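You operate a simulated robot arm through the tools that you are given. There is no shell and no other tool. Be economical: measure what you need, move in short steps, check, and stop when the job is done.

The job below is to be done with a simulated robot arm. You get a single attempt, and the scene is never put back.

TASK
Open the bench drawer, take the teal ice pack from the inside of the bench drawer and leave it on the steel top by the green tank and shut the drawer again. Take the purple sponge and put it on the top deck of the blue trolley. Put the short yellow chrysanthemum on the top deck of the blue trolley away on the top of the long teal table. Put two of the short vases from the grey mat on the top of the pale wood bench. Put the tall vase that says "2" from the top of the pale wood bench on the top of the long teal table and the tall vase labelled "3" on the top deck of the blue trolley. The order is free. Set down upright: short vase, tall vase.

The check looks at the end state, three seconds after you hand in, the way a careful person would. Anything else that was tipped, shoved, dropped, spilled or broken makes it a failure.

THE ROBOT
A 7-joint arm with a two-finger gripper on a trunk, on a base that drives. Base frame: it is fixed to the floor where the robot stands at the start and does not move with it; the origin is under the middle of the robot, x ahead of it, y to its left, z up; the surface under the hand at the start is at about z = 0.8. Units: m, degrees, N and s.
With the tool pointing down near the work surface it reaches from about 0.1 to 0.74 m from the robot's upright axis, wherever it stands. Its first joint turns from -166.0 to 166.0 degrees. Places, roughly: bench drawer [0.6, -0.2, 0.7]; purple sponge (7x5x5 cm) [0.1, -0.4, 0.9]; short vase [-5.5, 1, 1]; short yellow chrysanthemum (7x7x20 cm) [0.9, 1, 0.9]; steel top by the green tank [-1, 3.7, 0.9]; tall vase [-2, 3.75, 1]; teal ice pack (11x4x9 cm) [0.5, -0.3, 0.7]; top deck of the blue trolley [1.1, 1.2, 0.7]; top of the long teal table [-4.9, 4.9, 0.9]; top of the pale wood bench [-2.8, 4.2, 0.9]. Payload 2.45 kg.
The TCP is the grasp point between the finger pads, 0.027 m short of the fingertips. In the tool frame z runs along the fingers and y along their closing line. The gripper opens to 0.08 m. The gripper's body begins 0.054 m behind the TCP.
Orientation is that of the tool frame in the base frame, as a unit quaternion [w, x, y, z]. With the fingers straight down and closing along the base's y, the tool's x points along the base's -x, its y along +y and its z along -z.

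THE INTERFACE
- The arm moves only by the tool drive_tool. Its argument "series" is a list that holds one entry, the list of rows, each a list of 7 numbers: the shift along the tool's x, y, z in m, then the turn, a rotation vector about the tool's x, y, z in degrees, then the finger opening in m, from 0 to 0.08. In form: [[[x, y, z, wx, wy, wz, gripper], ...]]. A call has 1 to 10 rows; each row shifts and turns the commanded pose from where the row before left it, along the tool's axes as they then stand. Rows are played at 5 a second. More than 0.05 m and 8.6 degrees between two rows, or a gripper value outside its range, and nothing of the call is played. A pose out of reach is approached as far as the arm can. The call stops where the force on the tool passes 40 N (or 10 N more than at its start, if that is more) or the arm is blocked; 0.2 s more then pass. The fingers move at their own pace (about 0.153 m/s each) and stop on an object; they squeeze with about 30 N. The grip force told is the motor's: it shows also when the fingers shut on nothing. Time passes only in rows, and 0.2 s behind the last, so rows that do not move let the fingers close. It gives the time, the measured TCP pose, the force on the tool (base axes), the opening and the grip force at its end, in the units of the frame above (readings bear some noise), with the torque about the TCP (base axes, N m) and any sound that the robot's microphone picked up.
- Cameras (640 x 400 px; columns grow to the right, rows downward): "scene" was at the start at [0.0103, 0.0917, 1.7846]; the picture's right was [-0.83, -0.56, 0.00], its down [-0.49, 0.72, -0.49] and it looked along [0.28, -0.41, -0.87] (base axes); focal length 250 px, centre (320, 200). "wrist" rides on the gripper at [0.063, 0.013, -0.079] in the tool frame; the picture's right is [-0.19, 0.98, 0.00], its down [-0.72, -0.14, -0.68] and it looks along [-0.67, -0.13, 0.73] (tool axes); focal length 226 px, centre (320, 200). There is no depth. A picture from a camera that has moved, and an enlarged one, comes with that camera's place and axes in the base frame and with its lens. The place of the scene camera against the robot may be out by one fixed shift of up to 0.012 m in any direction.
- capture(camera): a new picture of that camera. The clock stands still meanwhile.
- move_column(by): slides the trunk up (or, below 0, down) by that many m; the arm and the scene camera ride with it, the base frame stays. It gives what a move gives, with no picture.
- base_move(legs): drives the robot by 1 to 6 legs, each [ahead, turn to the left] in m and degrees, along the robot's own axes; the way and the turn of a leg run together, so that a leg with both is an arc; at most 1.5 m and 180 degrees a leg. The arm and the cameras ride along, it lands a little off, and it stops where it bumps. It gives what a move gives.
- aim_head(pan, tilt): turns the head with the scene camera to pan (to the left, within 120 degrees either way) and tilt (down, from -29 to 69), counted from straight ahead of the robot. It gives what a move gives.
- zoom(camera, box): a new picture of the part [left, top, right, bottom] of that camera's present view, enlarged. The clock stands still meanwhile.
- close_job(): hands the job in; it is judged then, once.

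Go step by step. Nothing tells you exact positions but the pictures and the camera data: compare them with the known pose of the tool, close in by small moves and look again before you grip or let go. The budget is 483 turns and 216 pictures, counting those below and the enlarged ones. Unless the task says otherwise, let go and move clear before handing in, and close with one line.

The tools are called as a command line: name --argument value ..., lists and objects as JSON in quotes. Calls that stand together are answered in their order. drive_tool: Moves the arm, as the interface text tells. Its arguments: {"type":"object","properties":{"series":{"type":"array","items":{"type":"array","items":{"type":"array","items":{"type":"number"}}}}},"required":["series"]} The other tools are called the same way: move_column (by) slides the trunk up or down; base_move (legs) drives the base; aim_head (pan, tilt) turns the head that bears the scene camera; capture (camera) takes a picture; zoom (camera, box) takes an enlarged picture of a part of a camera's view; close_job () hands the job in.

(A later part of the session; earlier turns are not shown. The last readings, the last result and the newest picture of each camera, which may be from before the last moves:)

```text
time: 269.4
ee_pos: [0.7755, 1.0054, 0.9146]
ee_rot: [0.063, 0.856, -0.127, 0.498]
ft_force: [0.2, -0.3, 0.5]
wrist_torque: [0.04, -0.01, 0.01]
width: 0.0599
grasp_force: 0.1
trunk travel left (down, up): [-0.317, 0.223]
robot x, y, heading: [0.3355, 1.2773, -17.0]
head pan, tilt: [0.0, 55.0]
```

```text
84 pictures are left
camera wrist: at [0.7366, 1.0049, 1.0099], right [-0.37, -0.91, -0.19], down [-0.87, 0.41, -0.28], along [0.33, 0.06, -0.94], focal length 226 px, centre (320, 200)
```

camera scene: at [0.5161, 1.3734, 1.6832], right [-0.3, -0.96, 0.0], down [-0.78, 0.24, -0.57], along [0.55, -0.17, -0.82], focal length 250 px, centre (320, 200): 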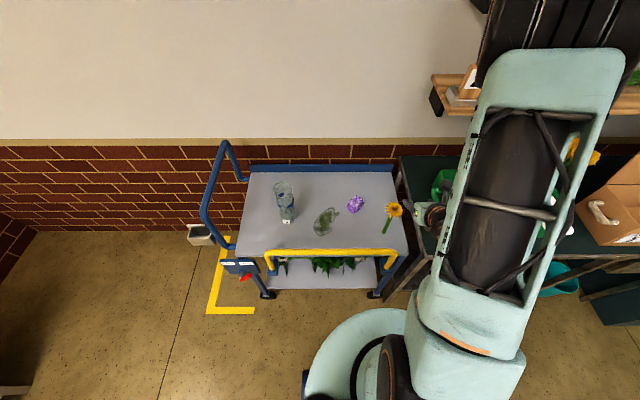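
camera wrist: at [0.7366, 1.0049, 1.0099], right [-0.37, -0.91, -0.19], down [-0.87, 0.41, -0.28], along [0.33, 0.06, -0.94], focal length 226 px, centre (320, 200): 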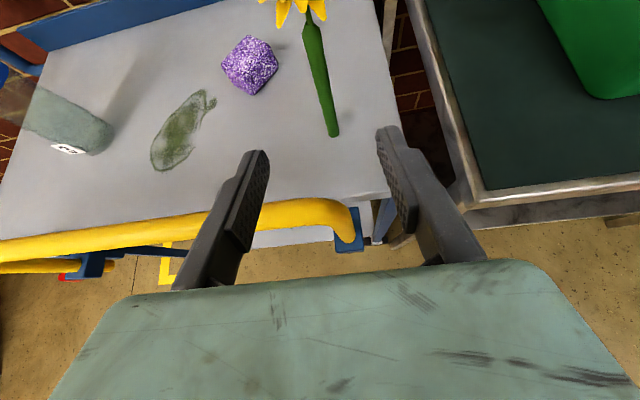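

drive_tool --series '[[[0.0228, -0.001, 0, 0, 0, 0, 0.06], [0, 0, 0.035, 0, 0, 0, 0.06], [0, 0, 0.035, 0, 0, 0, 0.06], [0, 0, 0, 0, 0, 0, 0.06]]]'

capture --camera "wrist"

zoom --camera "scene" --box '[330, 130, 490, 270]'

```text
time: 270.4
ee_pos: [0.8462, 0.9852, 0.8997]
ee_rot: [0.064, 0.855, -0.127, 0.499]
ft_force: [-0.2, 0.0, 0.1]
wrist_torque: [0.0, 0.03, -0.01]
width: 0.06
grasp_force: 0.0
trunk travel left (down, up): [-0.317, 0.223]
robot x, y, heading: [0.335, 1.2767, -17.0]
head pan, tilt: [0.0, 55.0]
```

```text
83 pictures are left
camera wrist: at [0.8057, 0.9855, 0.9946], right [-0.37, -0.91, -0.19], down [-0.87, 0.41, -0.28], along [0.33, 0.06, -0.94], focal length 226 px, centre (320, 200)
```

wrist: 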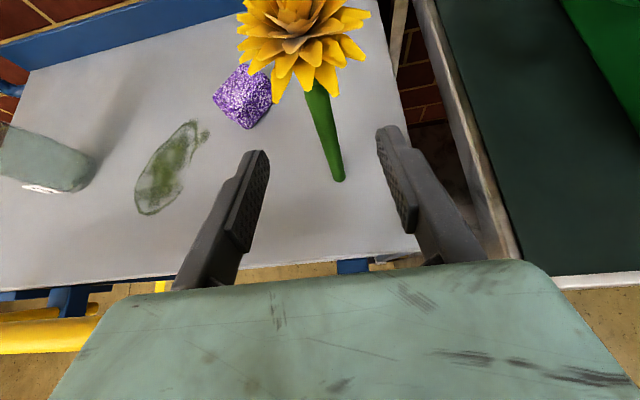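

```text
2.86 times, centred on (410, 200) of scene
camera zoom: at [0.4191, 1.4037, 1.6832], right [-0.3, -0.96, 0.0], down [-0.78, 0.24, -0.57], along [0.55, -0.17, -0.82], focal length 715 px, centre (63, 200)
```

zoom: 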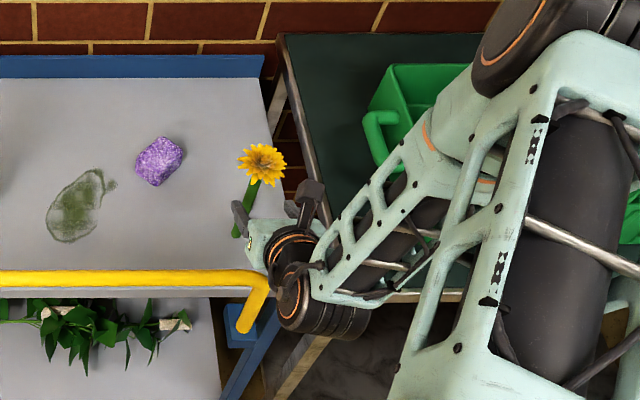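

drive_tool --series '[[[0, 0, 0.02, 0, 0, 0, 0.06], [0, 0, 0.02, 0, 0, 0, 0.06], [0, 0, 0.015, 0, 0, 0, 0.06], [0, 0, 0, 0, 0, 0, 0.06]]]'

capture --camera "wrist"

```text
time: 271.4
ee_pos: [0.8915, 0.9735, 0.873]
ee_rot: [0.063, 0.856, -0.126, 0.498]
ft_force: [-0.6, -0.1, -0.7]
wrist_torque: [-0.01, -0.01, 0.02]
width: 0.0599
grasp_force: 0.0
trunk travel left (down, up): [-0.317, 0.223]
robot x, y, heading: [0.3371, 1.2808, -17.1]
head pan, tilt: [0.0, 55.0]
```

```text
81 pictures are left
camera wrist: at [0.852, 0.9729, 0.9675], right [-0.37, -0.91, -0.19], down [-0.87, 0.41, -0.28], along [0.33, 0.06, -0.94], focal length 226 px, centre (320, 200)
```

wrist: 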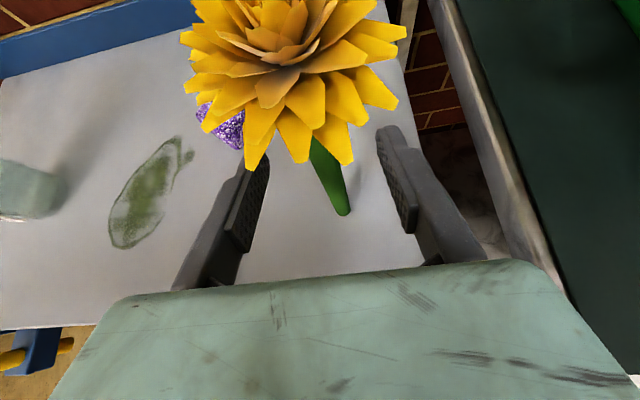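

drive_tool --series '[[[0, 0, 0.006, 0, 0, 0, 0.06], [0, 0, 0, 0, 0, 0, 0.03], [0, 0, 0, 0, 0, 0, 0.01], [0, 0, 0, 0, 0, 0, 0.0], [0, 0, 0, 0, 0, 0, 0.0]]]'

capture --camera "wrist"

```text
time: 272.6
ee_pos: [0.8967, 0.9723, 0.8703]
ee_rot: [0.063, 0.856, -0.126, 0.498]
ft_force: [-0.2, 0.0, 3.2]
wrist_torque: [-0.07, -0.03, -0.04]
width: 0.0138
grasp_force: 29.7
trunk travel left (down, up): [-0.317, 0.223]
robot x, y, heading: [0.334, 1.2822, -17.0]
head pan, tilt: [0.0, 55.0]
```

```text
80 pictures are left
camera wrist: at [0.8569, 0.9715, 0.9649], right [-0.37, -0.91, -0.19], down [-0.87, 0.41, -0.28], along [0.33, 0.06, -0.94], focal length 226 px, centre (320, 200)
```

wrist: 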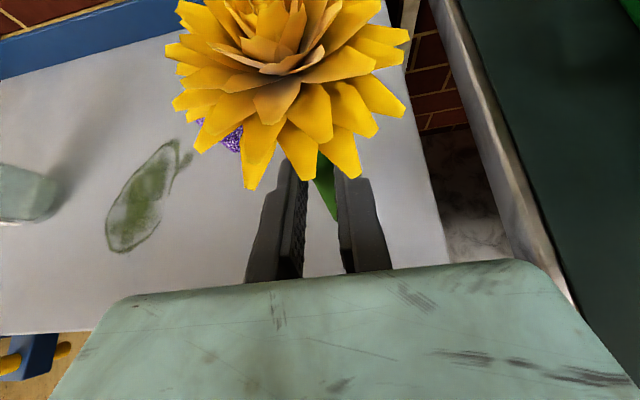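

The stem is gripped (14 mm). Lifting straight up with the trunk.

move_column --by 0.2

capture --camera "wrist"

capture --camera "scene"

```text
time: 274.8
ee_pos: [0.8968, 0.9723, 1.0696]
ee_rot: [0.063, 0.856, -0.127, 0.497]
ft_force: [0.5, -0.3, -0.4]
wrist_torque: [0.02, 0.0, 0.01]
width: 0.0141
grasp_force: 30.2
trunk travel left (down, up): [-0.517, 0.023]
robot x, y, heading: [0.3328, 1.2816, -17.1]
head pan, tilt: [0.0, 55.0]
```

```text
79 pictures are left
camera wrist: at [0.857, 0.9714, 1.1644], right [-0.37, -0.91, -0.19], down [-0.87, 0.41, -0.28], along [0.33, 0.06, -0.94], focal length 226 px, centre (320, 200)
```

wrist: 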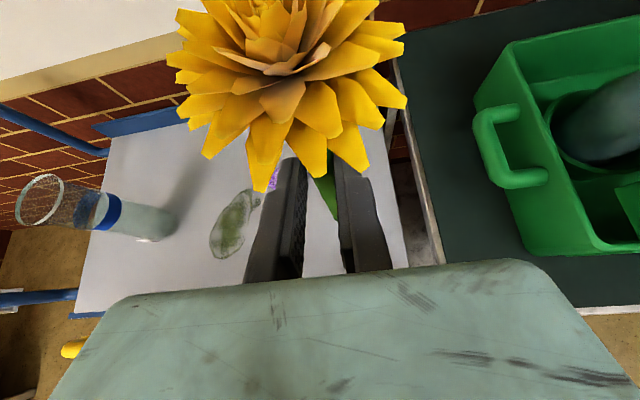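

```text
78 pictures are left
camera scene: at [0.4195, 1.4034, 1.8831], right [-0.3, -0.96, 0.0], down [-0.78, 0.24, -0.57], along [0.55, -0.17, -0.82], focal length 250 px, centre (320, 200)
```

scene: 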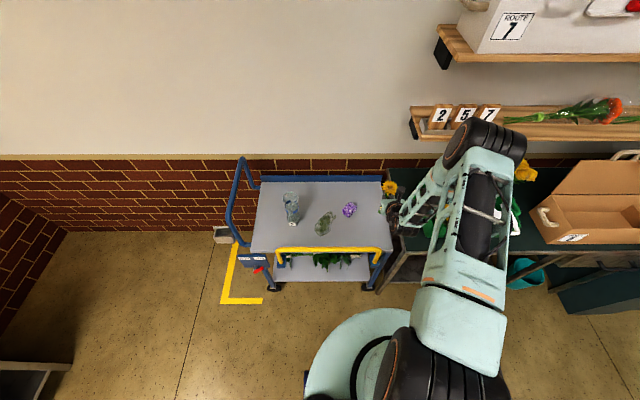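

The flower is up and everything else on the trolley stayed put. Backing out, pulling the arm in, and heading down the corridor toward the teal table.

base_move --legs '[[-0.4, 0]]'

drive_tool --series '[[[-0.02, -0.02, -0.035, 0, 0, 0, 0.0], [-0.02, -0.02, -0.035, 0, 0, 0, 0.0], [-0.02, -0.02, -0.035, 0, 0, 0, 0.0], [-0.02, -0.02, -0.035, 0, 0, 0, 0.0], [0, 0, 0, 0, 0, 0, 0.0]]]'

base_move --legs '[[0, 124], [1.15, 0], [0, 56.4], [1.5, 0], [0.8, 0]]'

aim_head --pan 0 --tilt 25

capture --camera "scene"

```text
time: 277.2
ee_pos: [0.5137, 1.0906, 1.0704]
ee_rot: [0.064, 0.855, -0.127, 0.499]
ft_force: [0.7, -0.4, -0.4]
wrist_torque: [-0.01, 0.05, 0.02]
width: 0.0138
grasp_force: 30.4
trunk travel left (down, up): [-0.517, 0.023]
robot x, y, heading: [-0.0457, 1.3939, -17.3]
head pan, tilt: [0.0, 55.0]
```

```text
time: 278.4
ee_pos: [0.382, 1.2126, 1.0716]
ee_rot: [0.063, 0.855, -0.126, 0.5]
ft_force: [-0.7, -0.7, -0.2]
wrist_torque: [0.02, 0.02, -0.01]
width: 0.0141
grasp_force: 30.2
trunk travel left (down, up): [-0.517, 0.023]
robot x, y, heading: [-0.0481, 1.3971, -17.0]
head pan, tilt: [0.0, 55.0]
```

```text
time: 303.0
ee_pos: [-2.99, 3.3852, 1.071]
ee_rot: [-0.498, 0.127, 0.856, 0.063]
ft_force: [-0.4, 0.4, -1.2]
wrist_torque: [0.03, -0.02, -0.01]
width: 0.0142
grasp_force: 29.7
trunk travel left (down, up): [-0.517, 0.023]
robot x, y, heading: [-2.5622, 3.1994, 162.6]
head pan, tilt: [0.0, 55.0]
```

```text
time: 304.0
ee_pos: [-2.9901, 3.3846, 1.0711]
ee_rot: [-0.497, 0.128, 0.856, 0.064]
ft_force: [0.3, 0.0, 0.5]
wrist_torque: [-0.03, -0.01, 0.03]
width: 0.0139
grasp_force: 29.8
trunk travel left (down, up): [-0.517, 0.023]
robot x, y, heading: [-2.5593, 3.1977, 162.4]
head pan, tilt: [0.0, 25.0]
```

```text
77 pictures are left
camera scene: at [-2.6793, 3.0923, 1.9271], right [0.3, 0.95, 0.0], down [0.4, -0.13, -0.91], along [-0.86, 0.27, -0.42], focal length 250 px, centre (320, 200)
```

scene: 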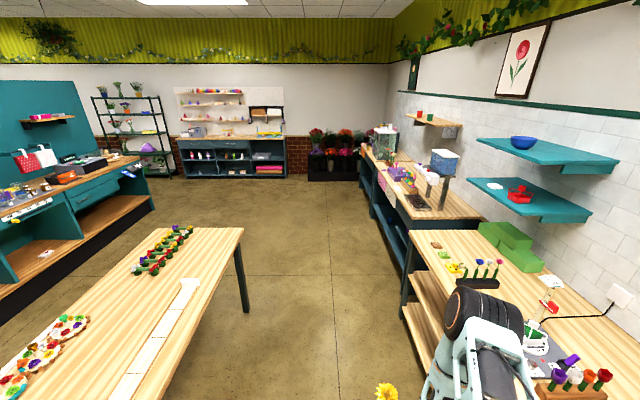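

The teal table starts beyond the pale bench on the right. Driving on 1.3 m to look at its top.

base_move --legs '[[1.4, 0]]'

aim_head --pan -45 --tilt 40

capture --camera "scene"

```text
time: 310.9
ee_pos: [-4.3169, 3.8117, 1.0715]
ee_rot: [-0.497, 0.133, 0.855, 0.067]
ft_force: [-0.8, 0.4, -0.4]
wrist_torque: [0.03, 0.01, 0.01]
width: 0.014
grasp_force: 30.1
trunk travel left (down, up): [-0.517, 0.023]
robot x, y, heading: [-3.89, 3.6201, 161.6]
head pan, tilt: [0.0, 25.0]
```

```text
time: 312.1
ee_pos: [-4.3154, 3.8126, 1.072]
ee_rot: [-0.497, 0.133, 0.855, 0.067]
ft_force: [-0.3, 0.1, -0.9]
wrist_torque: [0.0, -0.04, 0.02]
width: 0.0141
grasp_force: 29.7
trunk travel left (down, up): [-0.517, 0.023]
robot x, y, heading: [-3.889, 3.621, 161.7]
head pan, tilt: [-45.0, 40.0]
```

```text
76 pictures are left
camera scene: at [-3.9603, 3.5644, 1.9039], right [0.89, 0.45, 0.0], down [0.29, -0.57, -0.77], along [-0.35, 0.68, -0.64], focal length 250 px, centre (320, 200)
```

scene: 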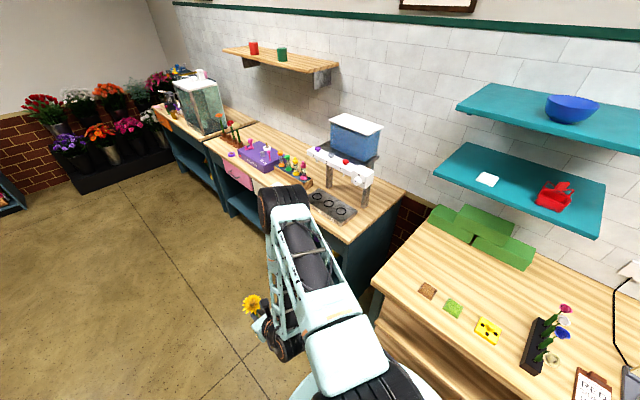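

zoom --camera "scene" --box '[160, 80, 420, 260]'

```text
2.22 times, centred on (290, 170) of scene
camera zoom: at [-3.9603, 3.5644, 1.9039], right [0.89, 0.45, 0.0], down [0.29, -0.57, -0.77], along [-0.35, 0.68, -0.64], focal length 556 px, centre (387, 267)
```

zoom: 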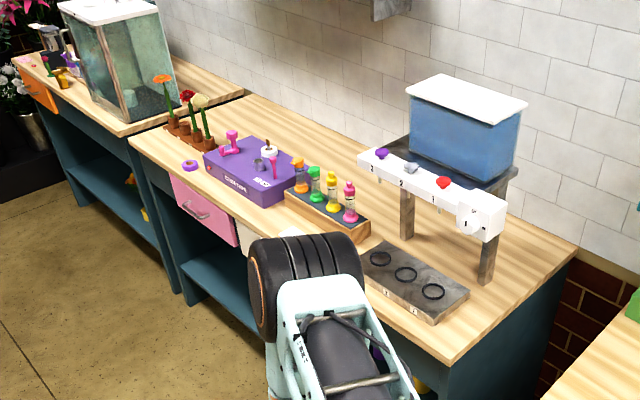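

The right end of the teal table has a free strip about 10 cm wide (n≈5.34) beside the black tray; I'll stand the flower deeper in it and later the vase nearer the front. Driving in front of it.

base_move --legs '[[0.575, 0], [0, -88.4], [0.1, 0]]'

aim_head --pan 10 --tilt 50

capture --camera "scene"

capture --camera "wrist"

```text
time: 319.9
ee_pos: [-4.2213, 4.3216, 1.0717]
ee_rot: [-0.309, 0.693, 0.517, 0.397]
ft_force: [0.0, -0.1, -0.2]
wrist_torque: [0.02, 0.0, 0.01]
width: 0.0141
grasp_force: 30.2
trunk travel left (down, up): [-0.517, 0.023]
robot x, y, heading: [-4.4039, 3.8922, 73.3]
head pan, tilt: [-45.0, 40.0]
```

```text
time: 321.2
ee_pos: [-4.2212, 4.3239, 1.0723]
ee_rot: [-0.309, 0.693, 0.517, 0.396]
ft_force: [-0.4, -0.8, -0.8]
wrist_torque: [0.0, 0.02, -0.03]
width: 0.014
grasp_force: 29.8
trunk travel left (down, up): [-0.517, 0.023]
robot x, y, heading: [-4.4036, 3.8934, 73.5]
head pan, tilt: [10.0, 50.0]
```

```text
74 pictures are left
camera scene: at [-4.5421, 3.9967, 1.8897], right [0.99, -0.12, 0.0], down [-0.09, -0.76, -0.64], along [0.08, 0.64, -0.77], focal length 250 px, centre (320, 200)
```

scene: 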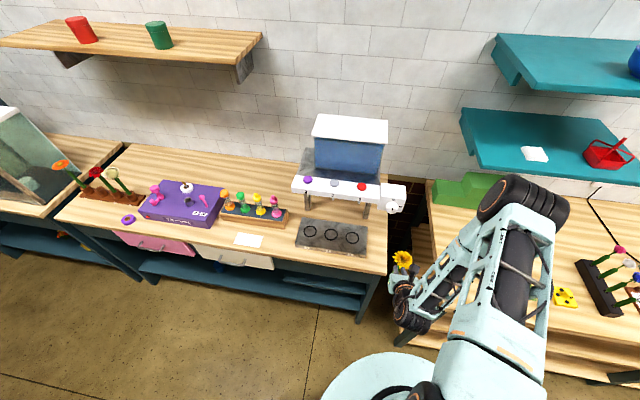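

```text
73 pictures are left
camera wrist: at [-4.2176, 4.2851, 1.1665], right [0.91, -0.36, -0.19], down [-0.4, -0.87, -0.28], along [-0.06, 0.33, -0.94], focal length 226 px, centre (320, 200)
```

wrist: 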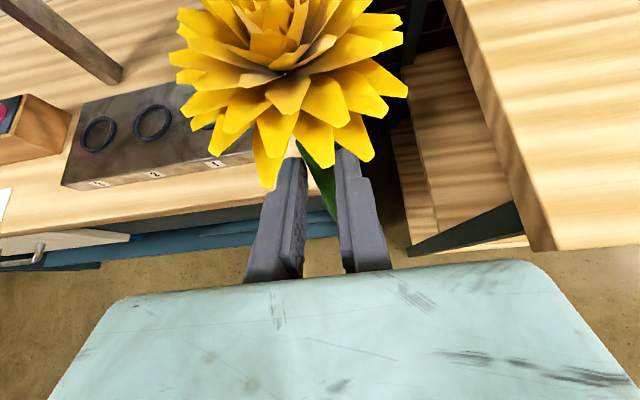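

Spot for the flower: right-end strip at about d=3.2; a second free spot for the vase is between the white card and the black tray. Moving the base 10 cm closer and carrying the flower over the strip.

drive_tool --series '[[[0.026, 0, -0.015, 0, 0, 0, 0.0], [0, 0, 0, 0, 0, 0, 0.0]]]'

base_move --legs '[[0.1, 0]]'

drive_tool --series '[[[0.0198, -0.0145, 0.0343, 0, 0, 0, 0.0], [0.0198, -0.0145, 0.0343, 0, 0, 0, 0.0], [0.0198, -0.0145, 0.0343, 0, 0, 0, 0.0], [0.0198, -0.0145, 0.0343, 0, 0, 0, 0.0], [0, 0, 0, 0, 0, 0, 0.0]]]'

capture --camera "scene"

capture --camera "wrist"

```text
time: 321.8
ee_pos: [-4.2199, 4.3227, 1.1012]
ee_rot: [-0.308, 0.693, 0.517, 0.396]
ft_force: [0.3, 0.0, -0.5]
wrist_torque: [0.01, -0.01, 0.0]
width: 0.014
grasp_force: 30.3
trunk travel left (down, up): [-0.517, 0.023]
robot x, y, heading: [-4.4091, 3.8908, 73.1]
head pan, tilt: [10.0, 50.0]
```

```text
time: 322.9
ee_pos: [-4.1919, 4.4192, 1.1006]
ee_rot: [-0.308, 0.694, 0.517, 0.395]
ft_force: [-0.4, 0.4, -0.8]
wrist_torque: [0.01, 0.0, 0.0]
width: 0.0141
grasp_force: 29.8
trunk travel left (down, up): [-0.517, 0.023]
robot x, y, heading: [-4.3744, 3.9877, 73.3]
head pan, tilt: [10.0, 50.0]
```

```text
time: 324.1
ee_pos: [-4.1969, 4.471, 1.1018]
ee_rot: [-0.309, 0.693, 0.517, 0.397]
ft_force: [-0.4, 0.1, -0.8]
wrist_torque: [-0.02, 0.02, -0.02]
width: 0.0142
grasp_force: 30.3
out of reach, approached as far as the arm can: row 2, 3, 4
trunk travel left (down, up): [-0.517, 0.023]
robot x, y, heading: [-4.376, 3.9918, 73.3]
head pan, tilt: [10.0, 50.0]
```

```text
72 pictures are left
camera scene: at [-4.5143, 4.0931, 1.8896], right [0.99, -0.12, 0.0], down [-0.09, -0.76, -0.64], along [0.07, 0.64, -0.77], focal length 250 px, centre (320, 200)
```

scene: 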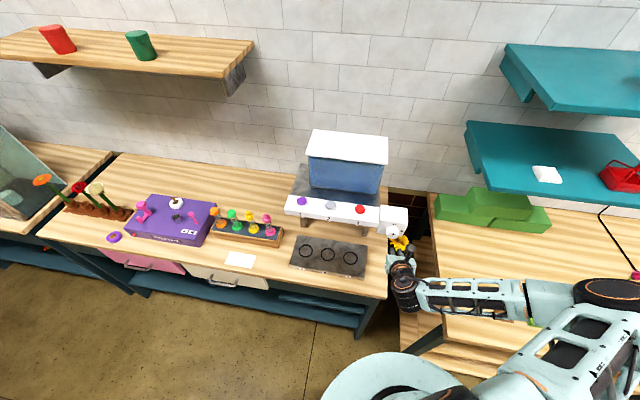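

```text
71 pictures are left
camera wrist: at [-4.1924, 4.4329, 1.1966], right [0.91, -0.36, -0.19], down [-0.4, -0.87, -0.28], along [-0.06, 0.34, -0.94], focal length 226 px, centre (320, 200)
```

wrist: 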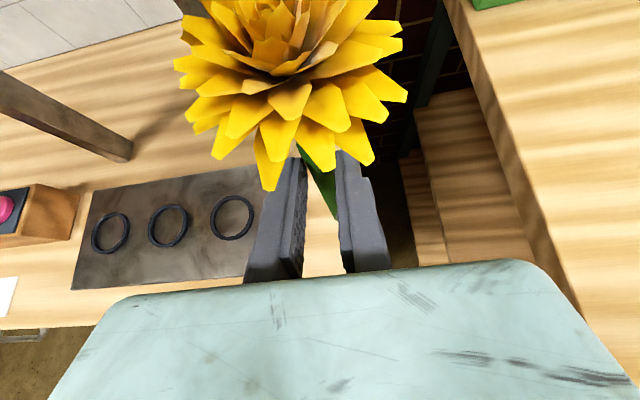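

The arm ran into joint limits with this wrist orientation. I'll yaw the tool ~35° left, which should free the wrist.

drive_tool --series '[[[0, 0, 0, 6.07, 0, -3.5, 0.0], [0, 0, 0, 6.07, 0, -3.5, 0.0], [0, 0, 0, 6.07, 0, -3.5, 0.0], [0, 0, 0, 6.07, 0, -3.5, 0.0], [0, 0, 0, 6.07, 0, -3.5, 0.0], [0, 0, 0, 0, 0, 0, 0.0]]]'

capture --camera "scene"

capture --camera "wrist"

```text
time: 325.5
ee_pos: [-4.1958, 4.4698, 1.1024]
ee_rot: [-0.416, 0.502, 0.701, 0.288]
ft_force: [-0.7, -0.1, 0.0]
wrist_torque: [0.01, -0.02, -0.02]
width: 0.0139
grasp_force: 30.6
trunk travel left (down, up): [-0.517, 0.023]
robot x, y, heading: [-4.3796, 3.9851, 73.1]
head pan, tilt: [10.0, 50.0]
```

```text
70 pictures are left
camera scene: at [-4.5135, 4.0919, 1.8897], right [0.99, -0.12, 0.0], down [-0.09, -0.76, -0.64], along [0.07, 0.64, -0.77], focal length 250 px, centre (320, 200)
```

scene: 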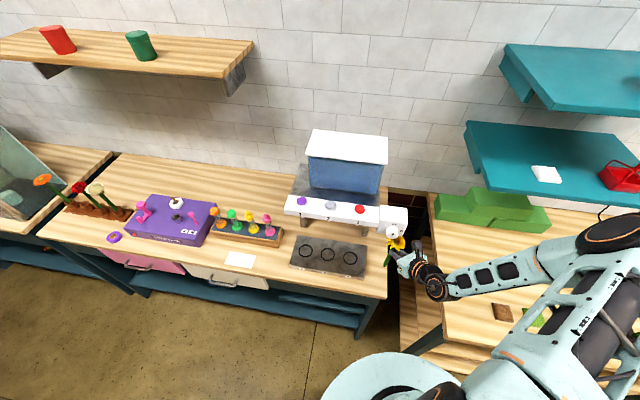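

```text
69 pictures are left
camera wrist: at [-4.1699, 4.4409, 1.1964], right [0.96, 0.23, -0.18], down [0.17, -0.94, -0.29], along [-0.24, 0.25, -0.94], focal length 226 px, centre (320, 200)
```

wrist: 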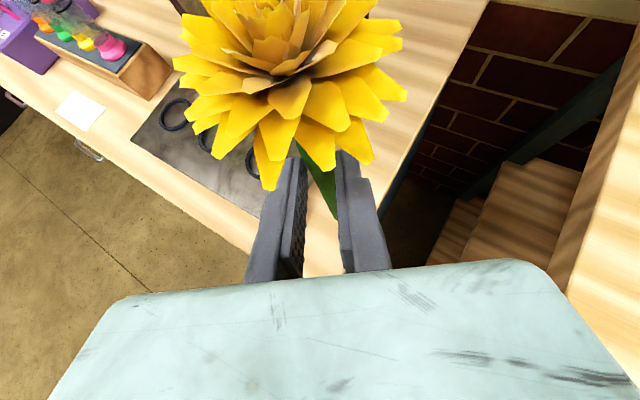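

Now nudging 8 cm forward and slightly over into the strip.

drive_tool --series '[[[0.0142, 0.006, 0.0246, 0, 0, 0, 0.0], [0.0142, 0.006, 0.0246, 0, 0, 0, 0.0], [0.0142, 0.006, 0.0246, 0, 0, 0, 0.0], [0, 0, 0, 0, 0, 0, 0.0]]]'

capture --camera "wrist"

zoom --camera "scene" --box '[280, 180, 440, 320]'

```text
time: 326.2
ee_pos: [-4.1951, 4.5266, 1.0999]
ee_rot: [-0.411, 0.509, 0.698, 0.291]
ft_force: [16.5, -8.4, -1.0]
wrist_torque: [0.83, 1.59, 0.23]
width: 0.014
grasp_force: 29.9
trunk travel left (down, up): [-0.517, 0.023]
robot x, y, heading: [-4.3759, 3.9875, 73.4]
head pan, tilt: [10.0, 50.0]
stopped in row 3: the force on the tool passed its limit at 53 N (the readings are from after the stop); the commanded pose is now the measured one
```

```text
68 pictures are left
camera wrist: at [-4.1705, 4.4986, 1.1953], right [0.96, 0.22, -0.18], down [0.16, -0.94, -0.29], along [-0.23, 0.25, -0.94], focal length 226 px, centre (320, 200)
```

wrist: 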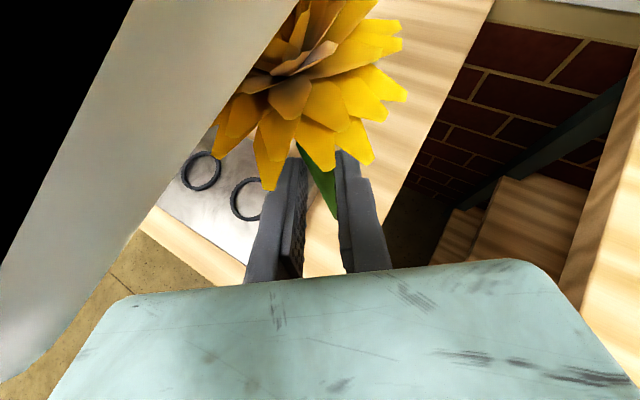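

```text
2.86 times, centred on (360, 250) of scene
camera zoom: at [-4.5135, 4.0914, 1.8898], right [0.99, -0.12, 0.0], down [-0.09, -0.76, -0.64], along [0.07, 0.64, -0.77], focal length 715 px, centre (206, 57)
```

zoom: 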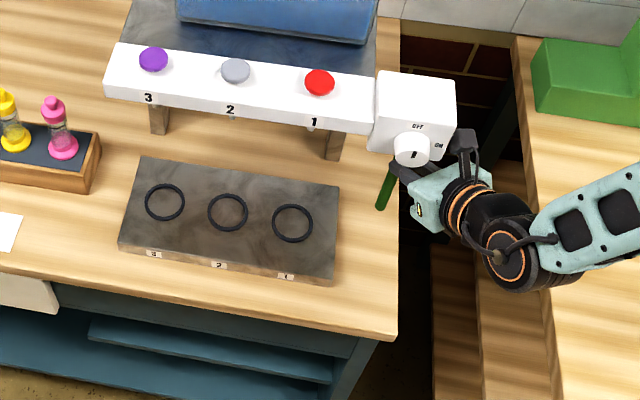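

The hand touched the white dispenser box that overhangs the strip. Retreating; I'll set the flower down nearer the front of the strip instead.

drive_tool --series '[[[-0.0142, -0.002, -0.0246, 0, 0, 0, 0.0], [-0.0142, 0, -0.0246, 0, 0, 0, 0.0], [0, 0, 0, 0, 0, 0, 0.0]]]'

zoom --camera "scene" --box '[280, 180, 440, 320]'

capture --camera "wrist"

```text
time: 327.0
ee_pos: [-4.1835, 4.4735, 1.1028]
ee_rot: [-0.413, 0.505, 0.7, 0.289]
ft_force: [-0.2, -0.6, -0.5]
wrist_torque: [-0.02, 0.01, -0.03]
width: 0.0139
grasp_force: 29.9
trunk travel left (down, up): [-0.517, 0.023]
robot x, y, heading: [-4.3808, 3.9893, 73.2]
head pan, tilt: [10.0, 50.0]
```

```text
2.86 times, centred on (360, 250) of scene
camera zoom: at [-4.514, 4.0923, 1.8896], right [0.99, -0.12, 0.0], down [-0.09, -0.76, -0.64], along [0.07, 0.64, -0.77], focal length 715 px, centre (206, 57)
```

zoom: 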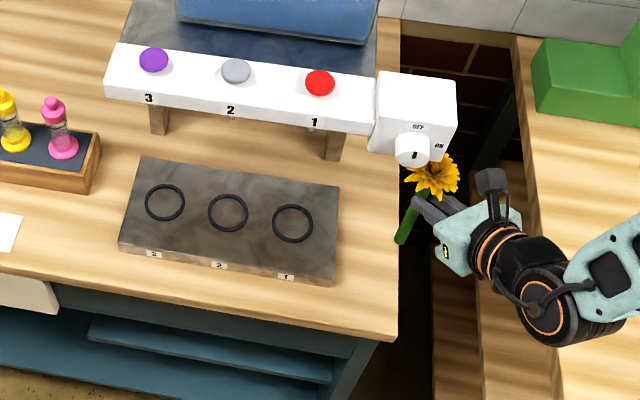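

```text
65 pictures are left
camera wrist: at [-4.1581, 4.4452, 1.1967], right [0.96, 0.22, -0.18], down [0.17, -0.94, -0.29], along [-0.23, 0.25, -0.94], focal length 226 px, centre (320, 200)
```

wrist: 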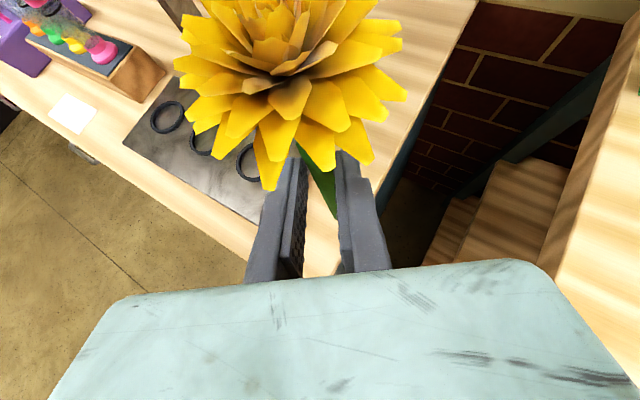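

Shifting 4.5 cm left so the stem is over the middle of the strip, then checking.

drive_tool --series '[[[0.0065, -0.0185, 0.0112, 0, 0, 0, 0.0], [0.0065, -0.0185, 0.0112, 0, 0, 0, 0.0], [0, 0, 0, 0, 0, 0, 0.0]]]'

zoom --camera "scene" --box '[280, 180, 440, 320]'

```text
time: 327.8
ee_pos: [-4.227, 4.487, 1.1026]
ee_rot: [-0.411, 0.508, 0.7, 0.289]
ft_force: [0.6, -0.8, -0.6]
wrist_torque: [-0.01, 0.01, 0.01]
width: 0.014
grasp_force: 30.6
trunk travel left (down, up): [-0.517, 0.023]
robot x, y, heading: [-4.3779, 3.9868, 73.4]
head pan, tilt: [10.0, 50.0]
```

```text
2.86 times, centred on (360, 250) of scene
camera zoom: at [-4.5134, 4.092, 1.8897], right [0.99, -0.12, 0.0], down [-0.09, -0.76, -0.64], along [0.07, 0.64, -0.77], focal length 715 px, centre (206, 57)
```

zoom: 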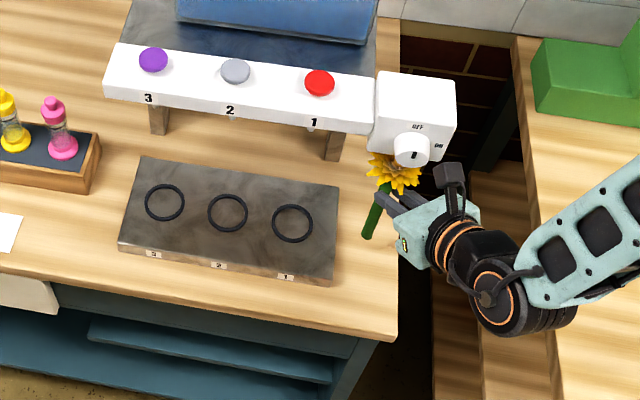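

Stem is over the strip. Lowering step by step.

drive_tool --series '[[[-0.026, 0, 0.015, 0, 0, 0, 0.0], [-0.013, 0, 0.0075, 0, 0, 0, 0.0], [0, 0, 0, 0, 0, 0, 0.0]]]'

drive_tool --series '[[[-0.0052, 0, 0.003, 0, 0, 0, 0.0], [-0.0052, 0, 0.003, 0, 0, 0, 0.0], [0, 0, 0, 0, 0, 0, 0.0]]]'

zoom --camera "scene" --box '[280, 180, 440, 320]'

```text
time: 328.6
ee_pos: [-4.2255, 4.4879, 1.0572]
ee_rot: [-0.412, 0.507, 0.699, 0.29]
ft_force: [0.1, -0.1, -0.3]
wrist_torque: [-0.02, 0.02, 0.0]
width: 0.0142
grasp_force: 29.8
trunk travel left (down, up): [-0.517, 0.023]
robot x, y, heading: [-4.3766, 3.9875, 73.5]
head pan, tilt: [10.0, 50.0]
```

```text
time: 329.4
ee_pos: [-4.2269, 4.4872, 1.0439]
ee_rot: [-0.412, 0.507, 0.7, 0.289]
ft_force: [0.1, -0.1, 0.3]
wrist_torque: [-0.02, -0.04, -0.01]
width: 0.0141
grasp_force: 30.1
trunk travel left (down, up): [-0.517, 0.023]
robot x, y, heading: [-4.376, 3.9864, 73.2]
head pan, tilt: [10.0, 50.0]
```

```text
2.86 times, centred on (360, 250) of scene
camera zoom: at [-4.5135, 4.0921, 1.8897], right [0.99, -0.12, 0.0], down [-0.09, -0.76, -0.64], along [0.07, 0.64, -0.77], focal length 715 px, centre (206, 57)
```

zoom: 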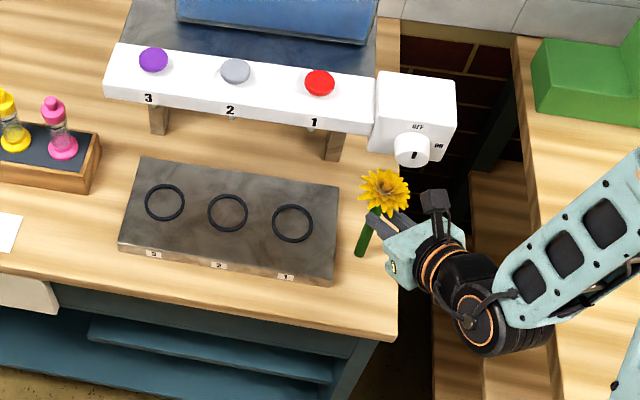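

drive_tool --series '[[[-0.0043, 0, 0.0025, 0, 0, 0, 0.0], [0, 0, 0, 0, 0, 0, 0.0]]]'

drive_tool --series '[[[-0.0043, 0, 0.0025, 0, 0, 0, 0.0], [0, 0, 0, 0, 0, 0, 0.0]]]'

drive_tool --series '[[[-0.0043, 0, 0.0025, 0, 0, 0, 0.0], [0, 0, 0, 0, 0, 0, 0.0]]]'

drive_tool --series '[[[-0.0043, 0, 0.0025, 0, 0, 0, 0.0], [0, 0, 0, 0, 0, 0, 0.0]]]'

```text
time: 330.0
ee_pos: [-4.226, 4.487, 1.0396]
ee_rot: [-0.412, 0.506, 0.7, 0.289]
ft_force: [-0.3, 0.2, -0.3]
wrist_torque: [0.0, 0.0, 0.01]
width: 0.0141
grasp_force: 30.2
trunk travel left (down, up): [-0.517, 0.023]
robot x, y, heading: [-4.3724, 3.9891, 73.1]
head pan, tilt: [10.0, 50.0]
```

```text
time: 330.6
ee_pos: [-4.2269, 4.4877, 1.0347]
ee_rot: [-0.412, 0.507, 0.7, 0.289]
ft_force: [0.3, -0.4, -0.4]
wrist_torque: [-0.01, 0.01, -0.01]
width: 0.014
grasp_force: 29.8
trunk travel left (down, up): [-0.517, 0.023]
robot x, y, heading: [-4.372, 3.989, 73.2]
head pan, tilt: [10.0, 50.0]
```

```text
time: 331.2
ee_pos: [-4.2278, 4.4875, 1.0319]
ee_rot: [-0.414, 0.506, 0.699, 0.291]
ft_force: [-0.2, -1.7, 24.0]
wrist_torque: [0.14, 0.0, 0.0]
width: 0.0138
grasp_force: 29.9
trunk travel left (down, up): [-0.517, 0.023]
robot x, y, heading: [-4.3719, 3.9854, 73.2]
head pan, tilt: [10.0, 50.0]
```

```text
time: 331.8
ee_pos: [-4.2274, 4.4877, 1.0245]
ee_rot: [-0.414, 0.505, 0.699, 0.291]
ft_force: [-1.3, 3.2, 26.2]
wrist_torque: [0.74, 0.22, -0.03]
width: 0.0141
grasp_force: 30.6
trunk travel left (down, up): [-0.517, 0.023]
robot x, y, heading: [-4.3708, 3.9867, 73.2]
head pan, tilt: [10.0, 50.0]
```

Contact at TCP 1.032 (table ≈0.91). Relaxing and opening the fingers gently.

drive_tool --series '[[[0.004, 0, -0.0023, 0, 0, 0, 0.0], [0, 0, 0, 0, 0, 0, 0.012], [0, 0, 0, 0, 0, 0, 0.016], [0, 0, 0, 0, 0, 0, 0.02], [0, 0, 0, 0, 0, 0, 0.03], [0, 0, 0, 0, 0, 0, 0.05], [0, 0, 0, 0, 0, 0, 0.06]]]'

capture --camera "wrist"

```text
time: 333.4
ee_pos: [-4.2283, 4.4882, 1.0286]
ee_rot: [-0.413, 0.506, 0.699, 0.29]
ft_force: [-0.8, 0.6, 0.4]
wrist_torque: [-0.01, 0.04, -0.02]
width: 0.0603
grasp_force: 0.0
trunk travel left (down, up): [-0.517, 0.023]
robot x, y, heading: [-4.3745, 3.9911, 73.4]
head pan, tilt: [10.0, 50.0]
```

```text
62 pictures are left
camera wrist: at [-4.2017, 4.4587, 1.1237], right [0.96, 0.22, -0.18], down [0.16, -0.94, -0.29], along [-0.23, 0.25, -0.94], focal length 226 px, centre (320, 200)
```

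wrist: 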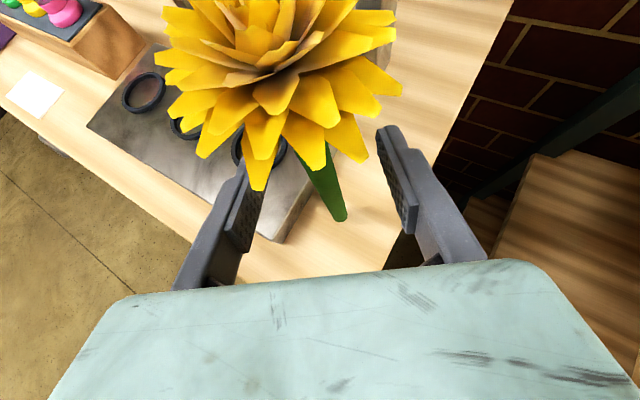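

The flower stands. Retreating horizontally so the fingers clear the petals, then up.

drive_tool --series '[[[-0.01, 0, -0.0173, 0, 0, 0, 0.07], [-0.015, 0, -0.026, 0, 0, 0, 0.07], [-0.02, 0, -0.0347, 0, 0, 0, 0.07], [-0.02, 0, -0.0347, 0, 0, 0, 0.07], [0, 0, 0, 0, 0, 0, 0.07]]]'

capture --camera "wrist"

zoom --camera "scene" --box '[280, 180, 440, 320]'

```text
time: 334.6
ee_pos: [-4.1856, 4.3626, 1.0291]
ee_rot: [-0.412, 0.506, 0.7, 0.289]
ft_force: [0.5, -0.1, 1.2]
wrist_torque: [0.0, 0.0, -0.01]
width: 0.0701
grasp_force: 0.1
trunk travel left (down, up): [-0.517, 0.023]
robot x, y, heading: [-4.3739, 3.9857, 73.3]
head pan, tilt: [10.0, 50.0]
```

```text
61 pictures are left
camera wrist: at [-4.1611, 4.3343, 1.1231], right [0.96, 0.22, -0.18], down [0.17, -0.94, -0.29], along [-0.23, 0.25, -0.94], focal length 226 px, centre (320, 200)
```

wrist: 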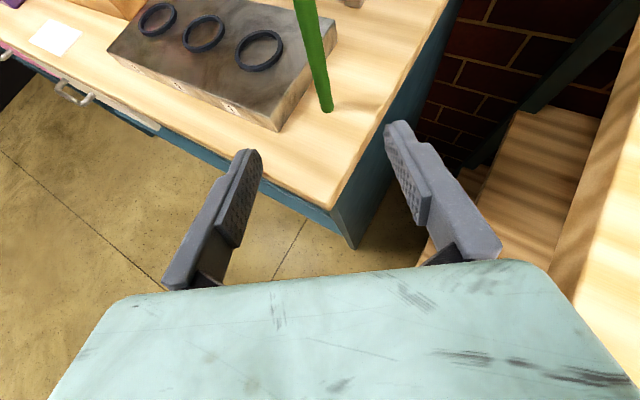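

```text
2.86 times, centred on (360, 250) of scene
camera zoom: at [-4.5139, 4.0928, 1.8896], right [0.99, -0.12, 0.0], down [-0.09, -0.76, -0.64], along [0.07, 0.64, -0.77], focal length 715 px, centre (206, 57)
```

zoom: 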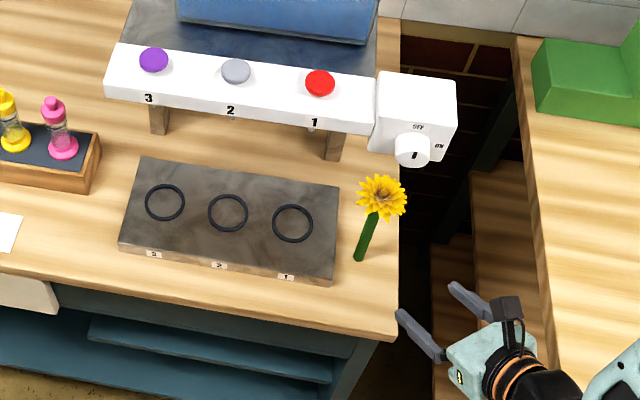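

The chrysanthemum stands on the teal table. Now I back off and unwind the wrist to its natural orientation for the vases.

base_move --legs '[[-0.3, 0]]'

drive_tool --series '[[[0, 0, 0, 0, -7.6, 0, 0.07], [0, 0, 0, 0, -7.6, 0, 0.07], [0, 0, 0, 0, -7.6, 0, 0.07], [0, 0, 0, 0, -7.6, 0, 0.07], [0, 0, 0, 0, -7.6, 0, 0.07], [0, 0, 0, 0, -7.6, 0, 0.07], [0, 0, 0, 0, -7.6, 0, 0.07], [0, 0, 0, 0, -7.4, 0, 0.07]]]'

drive_tool --series '[[[0, 0, 0, 0, 0, -8.4, 0.07], [0, 0, 0, 0, 0, -8.4, 0.07], [0, 0, 0, 0, 0, -8.4, 0.07], [0, 0, 0, 0, 0, -8.4, 0.07], [0, 0, 0, 0, 0, -8.4, 0.07], [0, 0, 0, 0, 0, -8.4, 0.07], [0, 0, 0, 0, 0, -8.4, 0.07], [0, 0, 0, 0, 0, -8.4, 0.07], [0, 0, 0, 0, 0, -8.4, 0.07]]]'

drive_tool --series '[[[0, 0, 0, 0, 0, -8.4, 0.08], [0, 0, 0, 0, 0, -8.4, 0.08], [0, 0, 0, 0, 0, -8.4, 0.08], [0, 0, 0, 0, 0, -8.4, 0.08], [0, 0, 0, 0, 0, -8.4, 0.08], [0, 0, 0, 0, 0, -8.4, 0.08], [0, 0, 0, 0, 0, -8.4, 0.08], [0, 0, 0, 0, 0, -8.4, 0.08], [0, 0, 0, 0, 0, 0, 0.08]]]'

```text
time: 336.7
ee_pos: [-4.2739, 4.074, 1.0292]
ee_rot: [-0.414, 0.505, 0.7, 0.289]
ft_force: [-0.1, -0.2, 0.5]
wrist_torque: [0.01, 0.02, -0.02]
width: 0.07
grasp_force: 0.0
trunk travel left (down, up): [-0.517, 0.023]
robot x, y, heading: [-4.4619, 3.7022, 73.4]
head pan, tilt: [10.0, 50.0]
```

```text
time: 338.5
ee_pos: [-4.2729, 4.0752, 1.0273]
ee_rot: [-0.002, 0.583, 0.813, -0.006]
ft_force: [0.6, 0.4, -0.1]
wrist_torque: [-0.02, -0.04, 0.01]
width: 0.07
grasp_force: 0.1
trunk travel left (down, up): [-0.517, 0.023]
robot x, y, heading: [-4.4619, 3.6994, 73.5]
head pan, tilt: [10.0, 50.0]
```

```text
time: 340.5
ee_pos: [-4.2728, 4.0745, 1.0295]
ee_rot: [-0.007, -0.039, 0.999, -0.001]
ft_force: [0.5, -0.1, 0.2]
wrist_torque: [-0.01, 0.02, 0.0]
width: 0.0698
grasp_force: 0.0
trunk travel left (down, up): [-0.517, 0.023]
robot x, y, heading: [-4.4628, 3.7006, 73.9]
head pan, tilt: [10.0, 50.0]
```

```text
time: 342.5
ee_pos: [-4.2736, 4.0753, 1.0291]
ee_rot: [-0.006, -0.585, 0.811, 0.001]
ft_force: [0.3, 0.0, 0.8]
wrist_torque: [-0.02, 0.01, 0.0]
width: 0.08
grasp_force: 0.1
trunk travel left (down, up): [-0.517, 0.023]
robot x, y, heading: [-4.4645, 3.6954, 73.3]
head pan, tilt: [10.0, 50.0]
```

Wrist is natural again. Now drive back along the bench to vase 2 (≈(-2.12,3.917)) and pre-tilt the tool 62°.

base_move --legs '[[0, -90], [1.5, 0], [0.69, 0], [0, 90], [0.23, 0]]'

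drive_tool --series '[[[0, 0, 0, 0, -7.75, -1.7, 0.08], [0, 0, 0, 0, -7.75, 0, 0.08], [0, 0, 0, 0, -7.75, 0, 0.08], [0, 0, 0, 0, -7.75, 0, 0.08], [0, 0, 0, 0, -7.75, 0, 0.08], [0, 0, 0, 0, -7.75, 0, 0.08], [0, 0, 0, 0, -7.75, 0, 0.08], [0, 0, 0, 0, -7.75, 0, 0.08], [0, 0, 0, 0, 0, 0, 0.08]]]'

capture --camera "wrist"

aim_head --pan 0 --tilt 50

capture --camera "scene"

```text
time: 362.5
ee_pos: [-2.1053, 3.6244, 1.0302]
ee_rot: [-0.005, -0.576, 0.817, 0.002]
ft_force: [0.0, 0.0, -0.1]
wrist_torque: [0.01, -0.01, -0.03]
width: 0.08
grasp_force: 0.0
trunk travel left (down, up): [-0.517, 0.023]
robot x, y, heading: [-2.3048, 3.252, 72.1]
head pan, tilt: [10.0, 50.0]
```

```text
time: 364.5
ee_pos: [-2.08, 3.6006, 1.0227]
ee_rot: [0.337, -0.524, 0.733, 0.272]
ft_force: [0.2, 0.5, -0.3]
wrist_torque: [0.02, 0.01, 0.05]
width: 0.0799
grasp_force: 0.1
out of reach, approached as far as the arm can: row 5, 6, 7, 8
trunk travel left (down, up): [-0.517, 0.023]
robot x, y, heading: [-2.2989, 3.2546, 72.0]
head pan, tilt: [10.0, 50.0]
```

```text
59 pictures are left
camera wrist: at [-2.1223, 3.5109, 1.0247], right [-0.89, 0.41, 0.2], down [0.15, -0.14, 0.98], along [0.43, 0.9, 0.06], focal length 226 px, centre (320, 200)
```

wrist: 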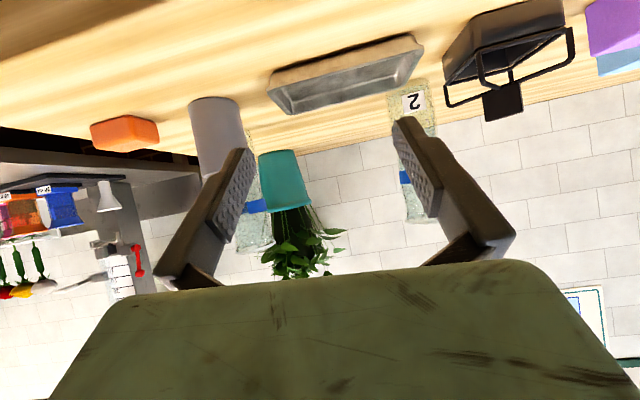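

```text
time: 365.2
ee_pos: [-2.0832, 3.6033, 1.0219]
ee_rot: [0.337, -0.525, 0.733, 0.272]
ft_force: [0.1, 1.0, 0.0]
wrist_torque: [-0.02, 0.0, 0.01]
width: 0.08
grasp_force: 0.0
trunk travel left (down, up): [-0.517, 0.023]
robot x, y, heading: [-2.3032, 3.2512, 72.2]
head pan, tilt: [0.0, 50.0]
```

```text
58 pictures are left
camera scene: at [-2.4249, 3.3588, 1.8896], right [0.95, -0.31, 0.0], down [-0.23, -0.73, -0.64], along [0.2, 0.61, -0.77], focal length 250 px, centre (320, 200)
```

scene: 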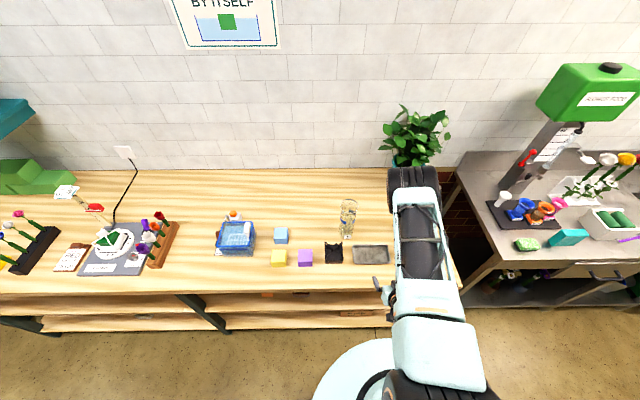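

Vase 2 seen at ≈(-2.124,3.907). Moving to the pre-grasp and flattening the tool a bit more.

drive_tool --series '[[[-0.026, 0.0256, 0.0221, 0, 0, 0, 0.08], [-0.026, 0.0256, 0.0221, 0, 0, 0, 0.08], [-0.026, 0.0256, 0.0221, 0, 0, 0, 0.08], [-0.026, 0.0256, 0.0221, 0, 0, 0, 0.08], [-0.026, 0.0256, 0.0221, 0, 0, 0, 0.08], [0, 0, 0, 0, -5.5, 0, 0.08], [0, 0, 0, 0, -5.3, 0, 0.08], [0, 0, 0, 0, 0, 0, 0.08]]]'

capture --camera "wrist"

```text
time: 367.0
ee_pos: [-2.022, 3.7575, 1.0827]
ee_rot: [0.404, -0.497, 0.698, 0.32]
ft_force: [-0.8, -0.6, 0.2]
wrist_torque: [0.0, -0.01, 0.0]
width: 0.0799
grasp_force: 0.1
out of reach, approached as far as the arm can: row 1, 2, 3, 4, 5, 6, 7
trunk travel left (down, up): [-0.517, 0.023]
robot x, y, heading: [-2.3011, 3.2533, 72.3]
head pan, tilt: [0.0, 50.0]
```

```text
57 pictures are left
camera wrist: at [-2.0646, 3.67, 1.0639], right [-0.9, 0.38, 0.21], down [0.09, -0.31, 0.95], along [0.42, 0.87, 0.24], focal length 226 px, centre (320, 200)
```

wrist: 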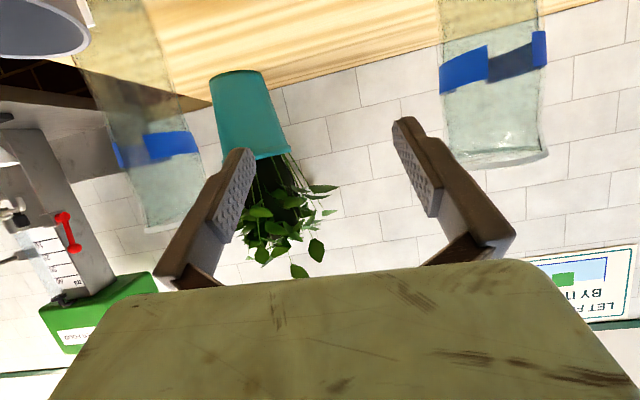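

The arm can't reach leftwards in its present posture, so I'll retract and turn the base ~12° left to bring vase 2 in front of the gripper.

drive_tool --series '[[[0.0235, 0, -0.0441, 0, 0, 0, 0.08], [0.0235, 0, -0.0441, 0, 0, 0, 0.08], [0, 0, 0, 0, 0, 0, 0.08]]]'

base_move --legs '[[0, 12]]'

capture --camera "wrist"

capture --camera "scene"

```text
time: 367.8
ee_pos: [-2.0511, 3.6625, 1.0803]
ee_rot: [0.407, -0.496, 0.698, 0.318]
ft_force: [-0.7, 0.6, -0.1]
wrist_torque: [-0.02, -0.01, 0.0]
width: 0.0803
grasp_force: 0.1
trunk travel left (down, up): [-0.517, 0.023]
robot x, y, heading: [-2.304, 3.252, 71.9]
head pan, tilt: [0.0, 50.0]
```

```text
time: 369.0
ee_pos: [-2.1442, 3.7063, 1.0804]
ee_rot: [0.371, -0.567, 0.642, 0.359]
ft_force: [0.0, -0.2, 0.8]
wrist_torque: [0.01, -0.03, -0.02]
width: 0.08
grasp_force: 0.1
trunk travel left (down, up): [-0.517, 0.023]
robot x, y, heading: [-2.3029, 3.2515, 84.2]
head pan, tilt: [0.0, 50.0]
```

```text
56 pictures are left
camera wrist: at [-2.1658, 3.6104, 1.0632], right [-0.96, 0.19, 0.21], down [0.15, -0.28, 0.95], along [0.24, 0.94, 0.24], focal length 226 px, centre (320, 200)
```

wrist: 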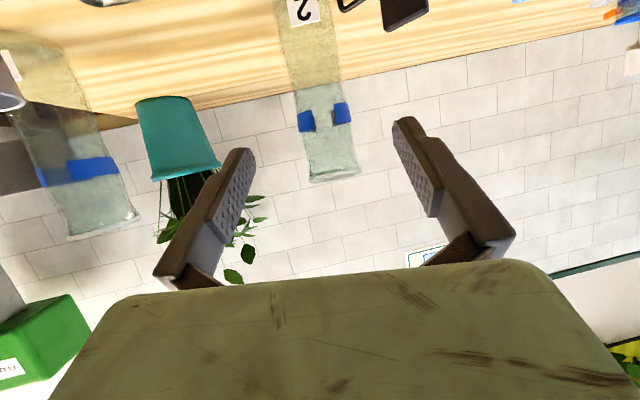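

```text
55 pictures are left
camera scene: at [-2.4441, 3.3305, 1.8896], right [0.99, -0.1, 0.0], down [-0.08, -0.76, -0.64], along [0.07, 0.64, -0.77], focal length 250 px, centre (320, 200)
```

scene: 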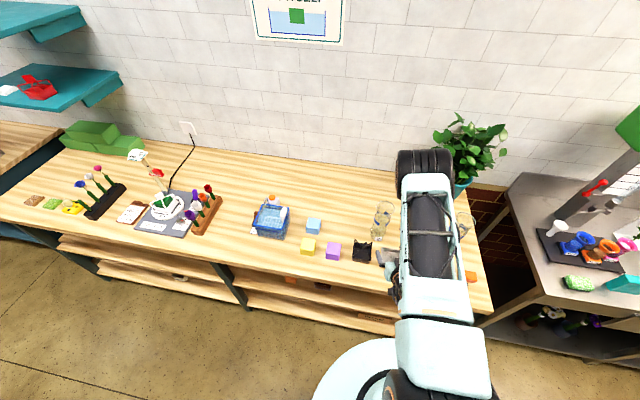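

Vase 2 at ≈(-2.116,3.924) is now straight ahead. Correcting a small roll and advancing to 10 cm short.

drive_tool --series '[[[-0.0292, -0.004, 0, 0, 0, -2.6, 0.08], [-0.0292, -0.004, 0, 0, 0, 0, 0.08], [0, 0, 0.04, 0, 0, 0, 0.08], [0, 0, 0.04, 0, 0, 0, 0.08], [0, 0, 0.03, 0, 0, 0, 0.08], [0, 0, 0, 0, 0, 0, 0.08]]]'

capture --camera "wrist"

```text
time: 370.4
ee_pos: [-2.1211, 3.8297, 1.0815]
ee_rot: [0.379, -0.581, 0.629, 0.351]
ft_force: [0.2, 0.0, 0.2]
wrist_torque: [0.01, -0.01, 0.01]
width: 0.0799
grasp_force: 0.0
trunk travel left (down, up): [-0.517, 0.023]
robot x, y, heading: [-2.3048, 3.2498, 83.7]
head pan, tilt: [0.0, 50.0]
```

```text
54 pictures are left
camera wrist: at [-2.142, 3.7336, 1.0633], right [-0.97, 0.17, 0.17], down [0.12, -0.28, 0.95], along [0.21, 0.95, 0.25], focal length 226 px, centre (320, 200)
```

wrist: 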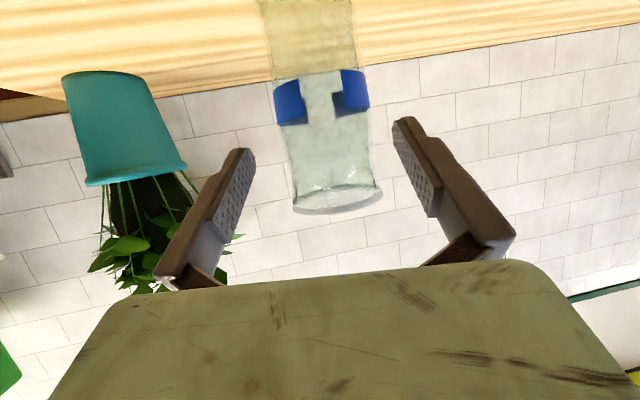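

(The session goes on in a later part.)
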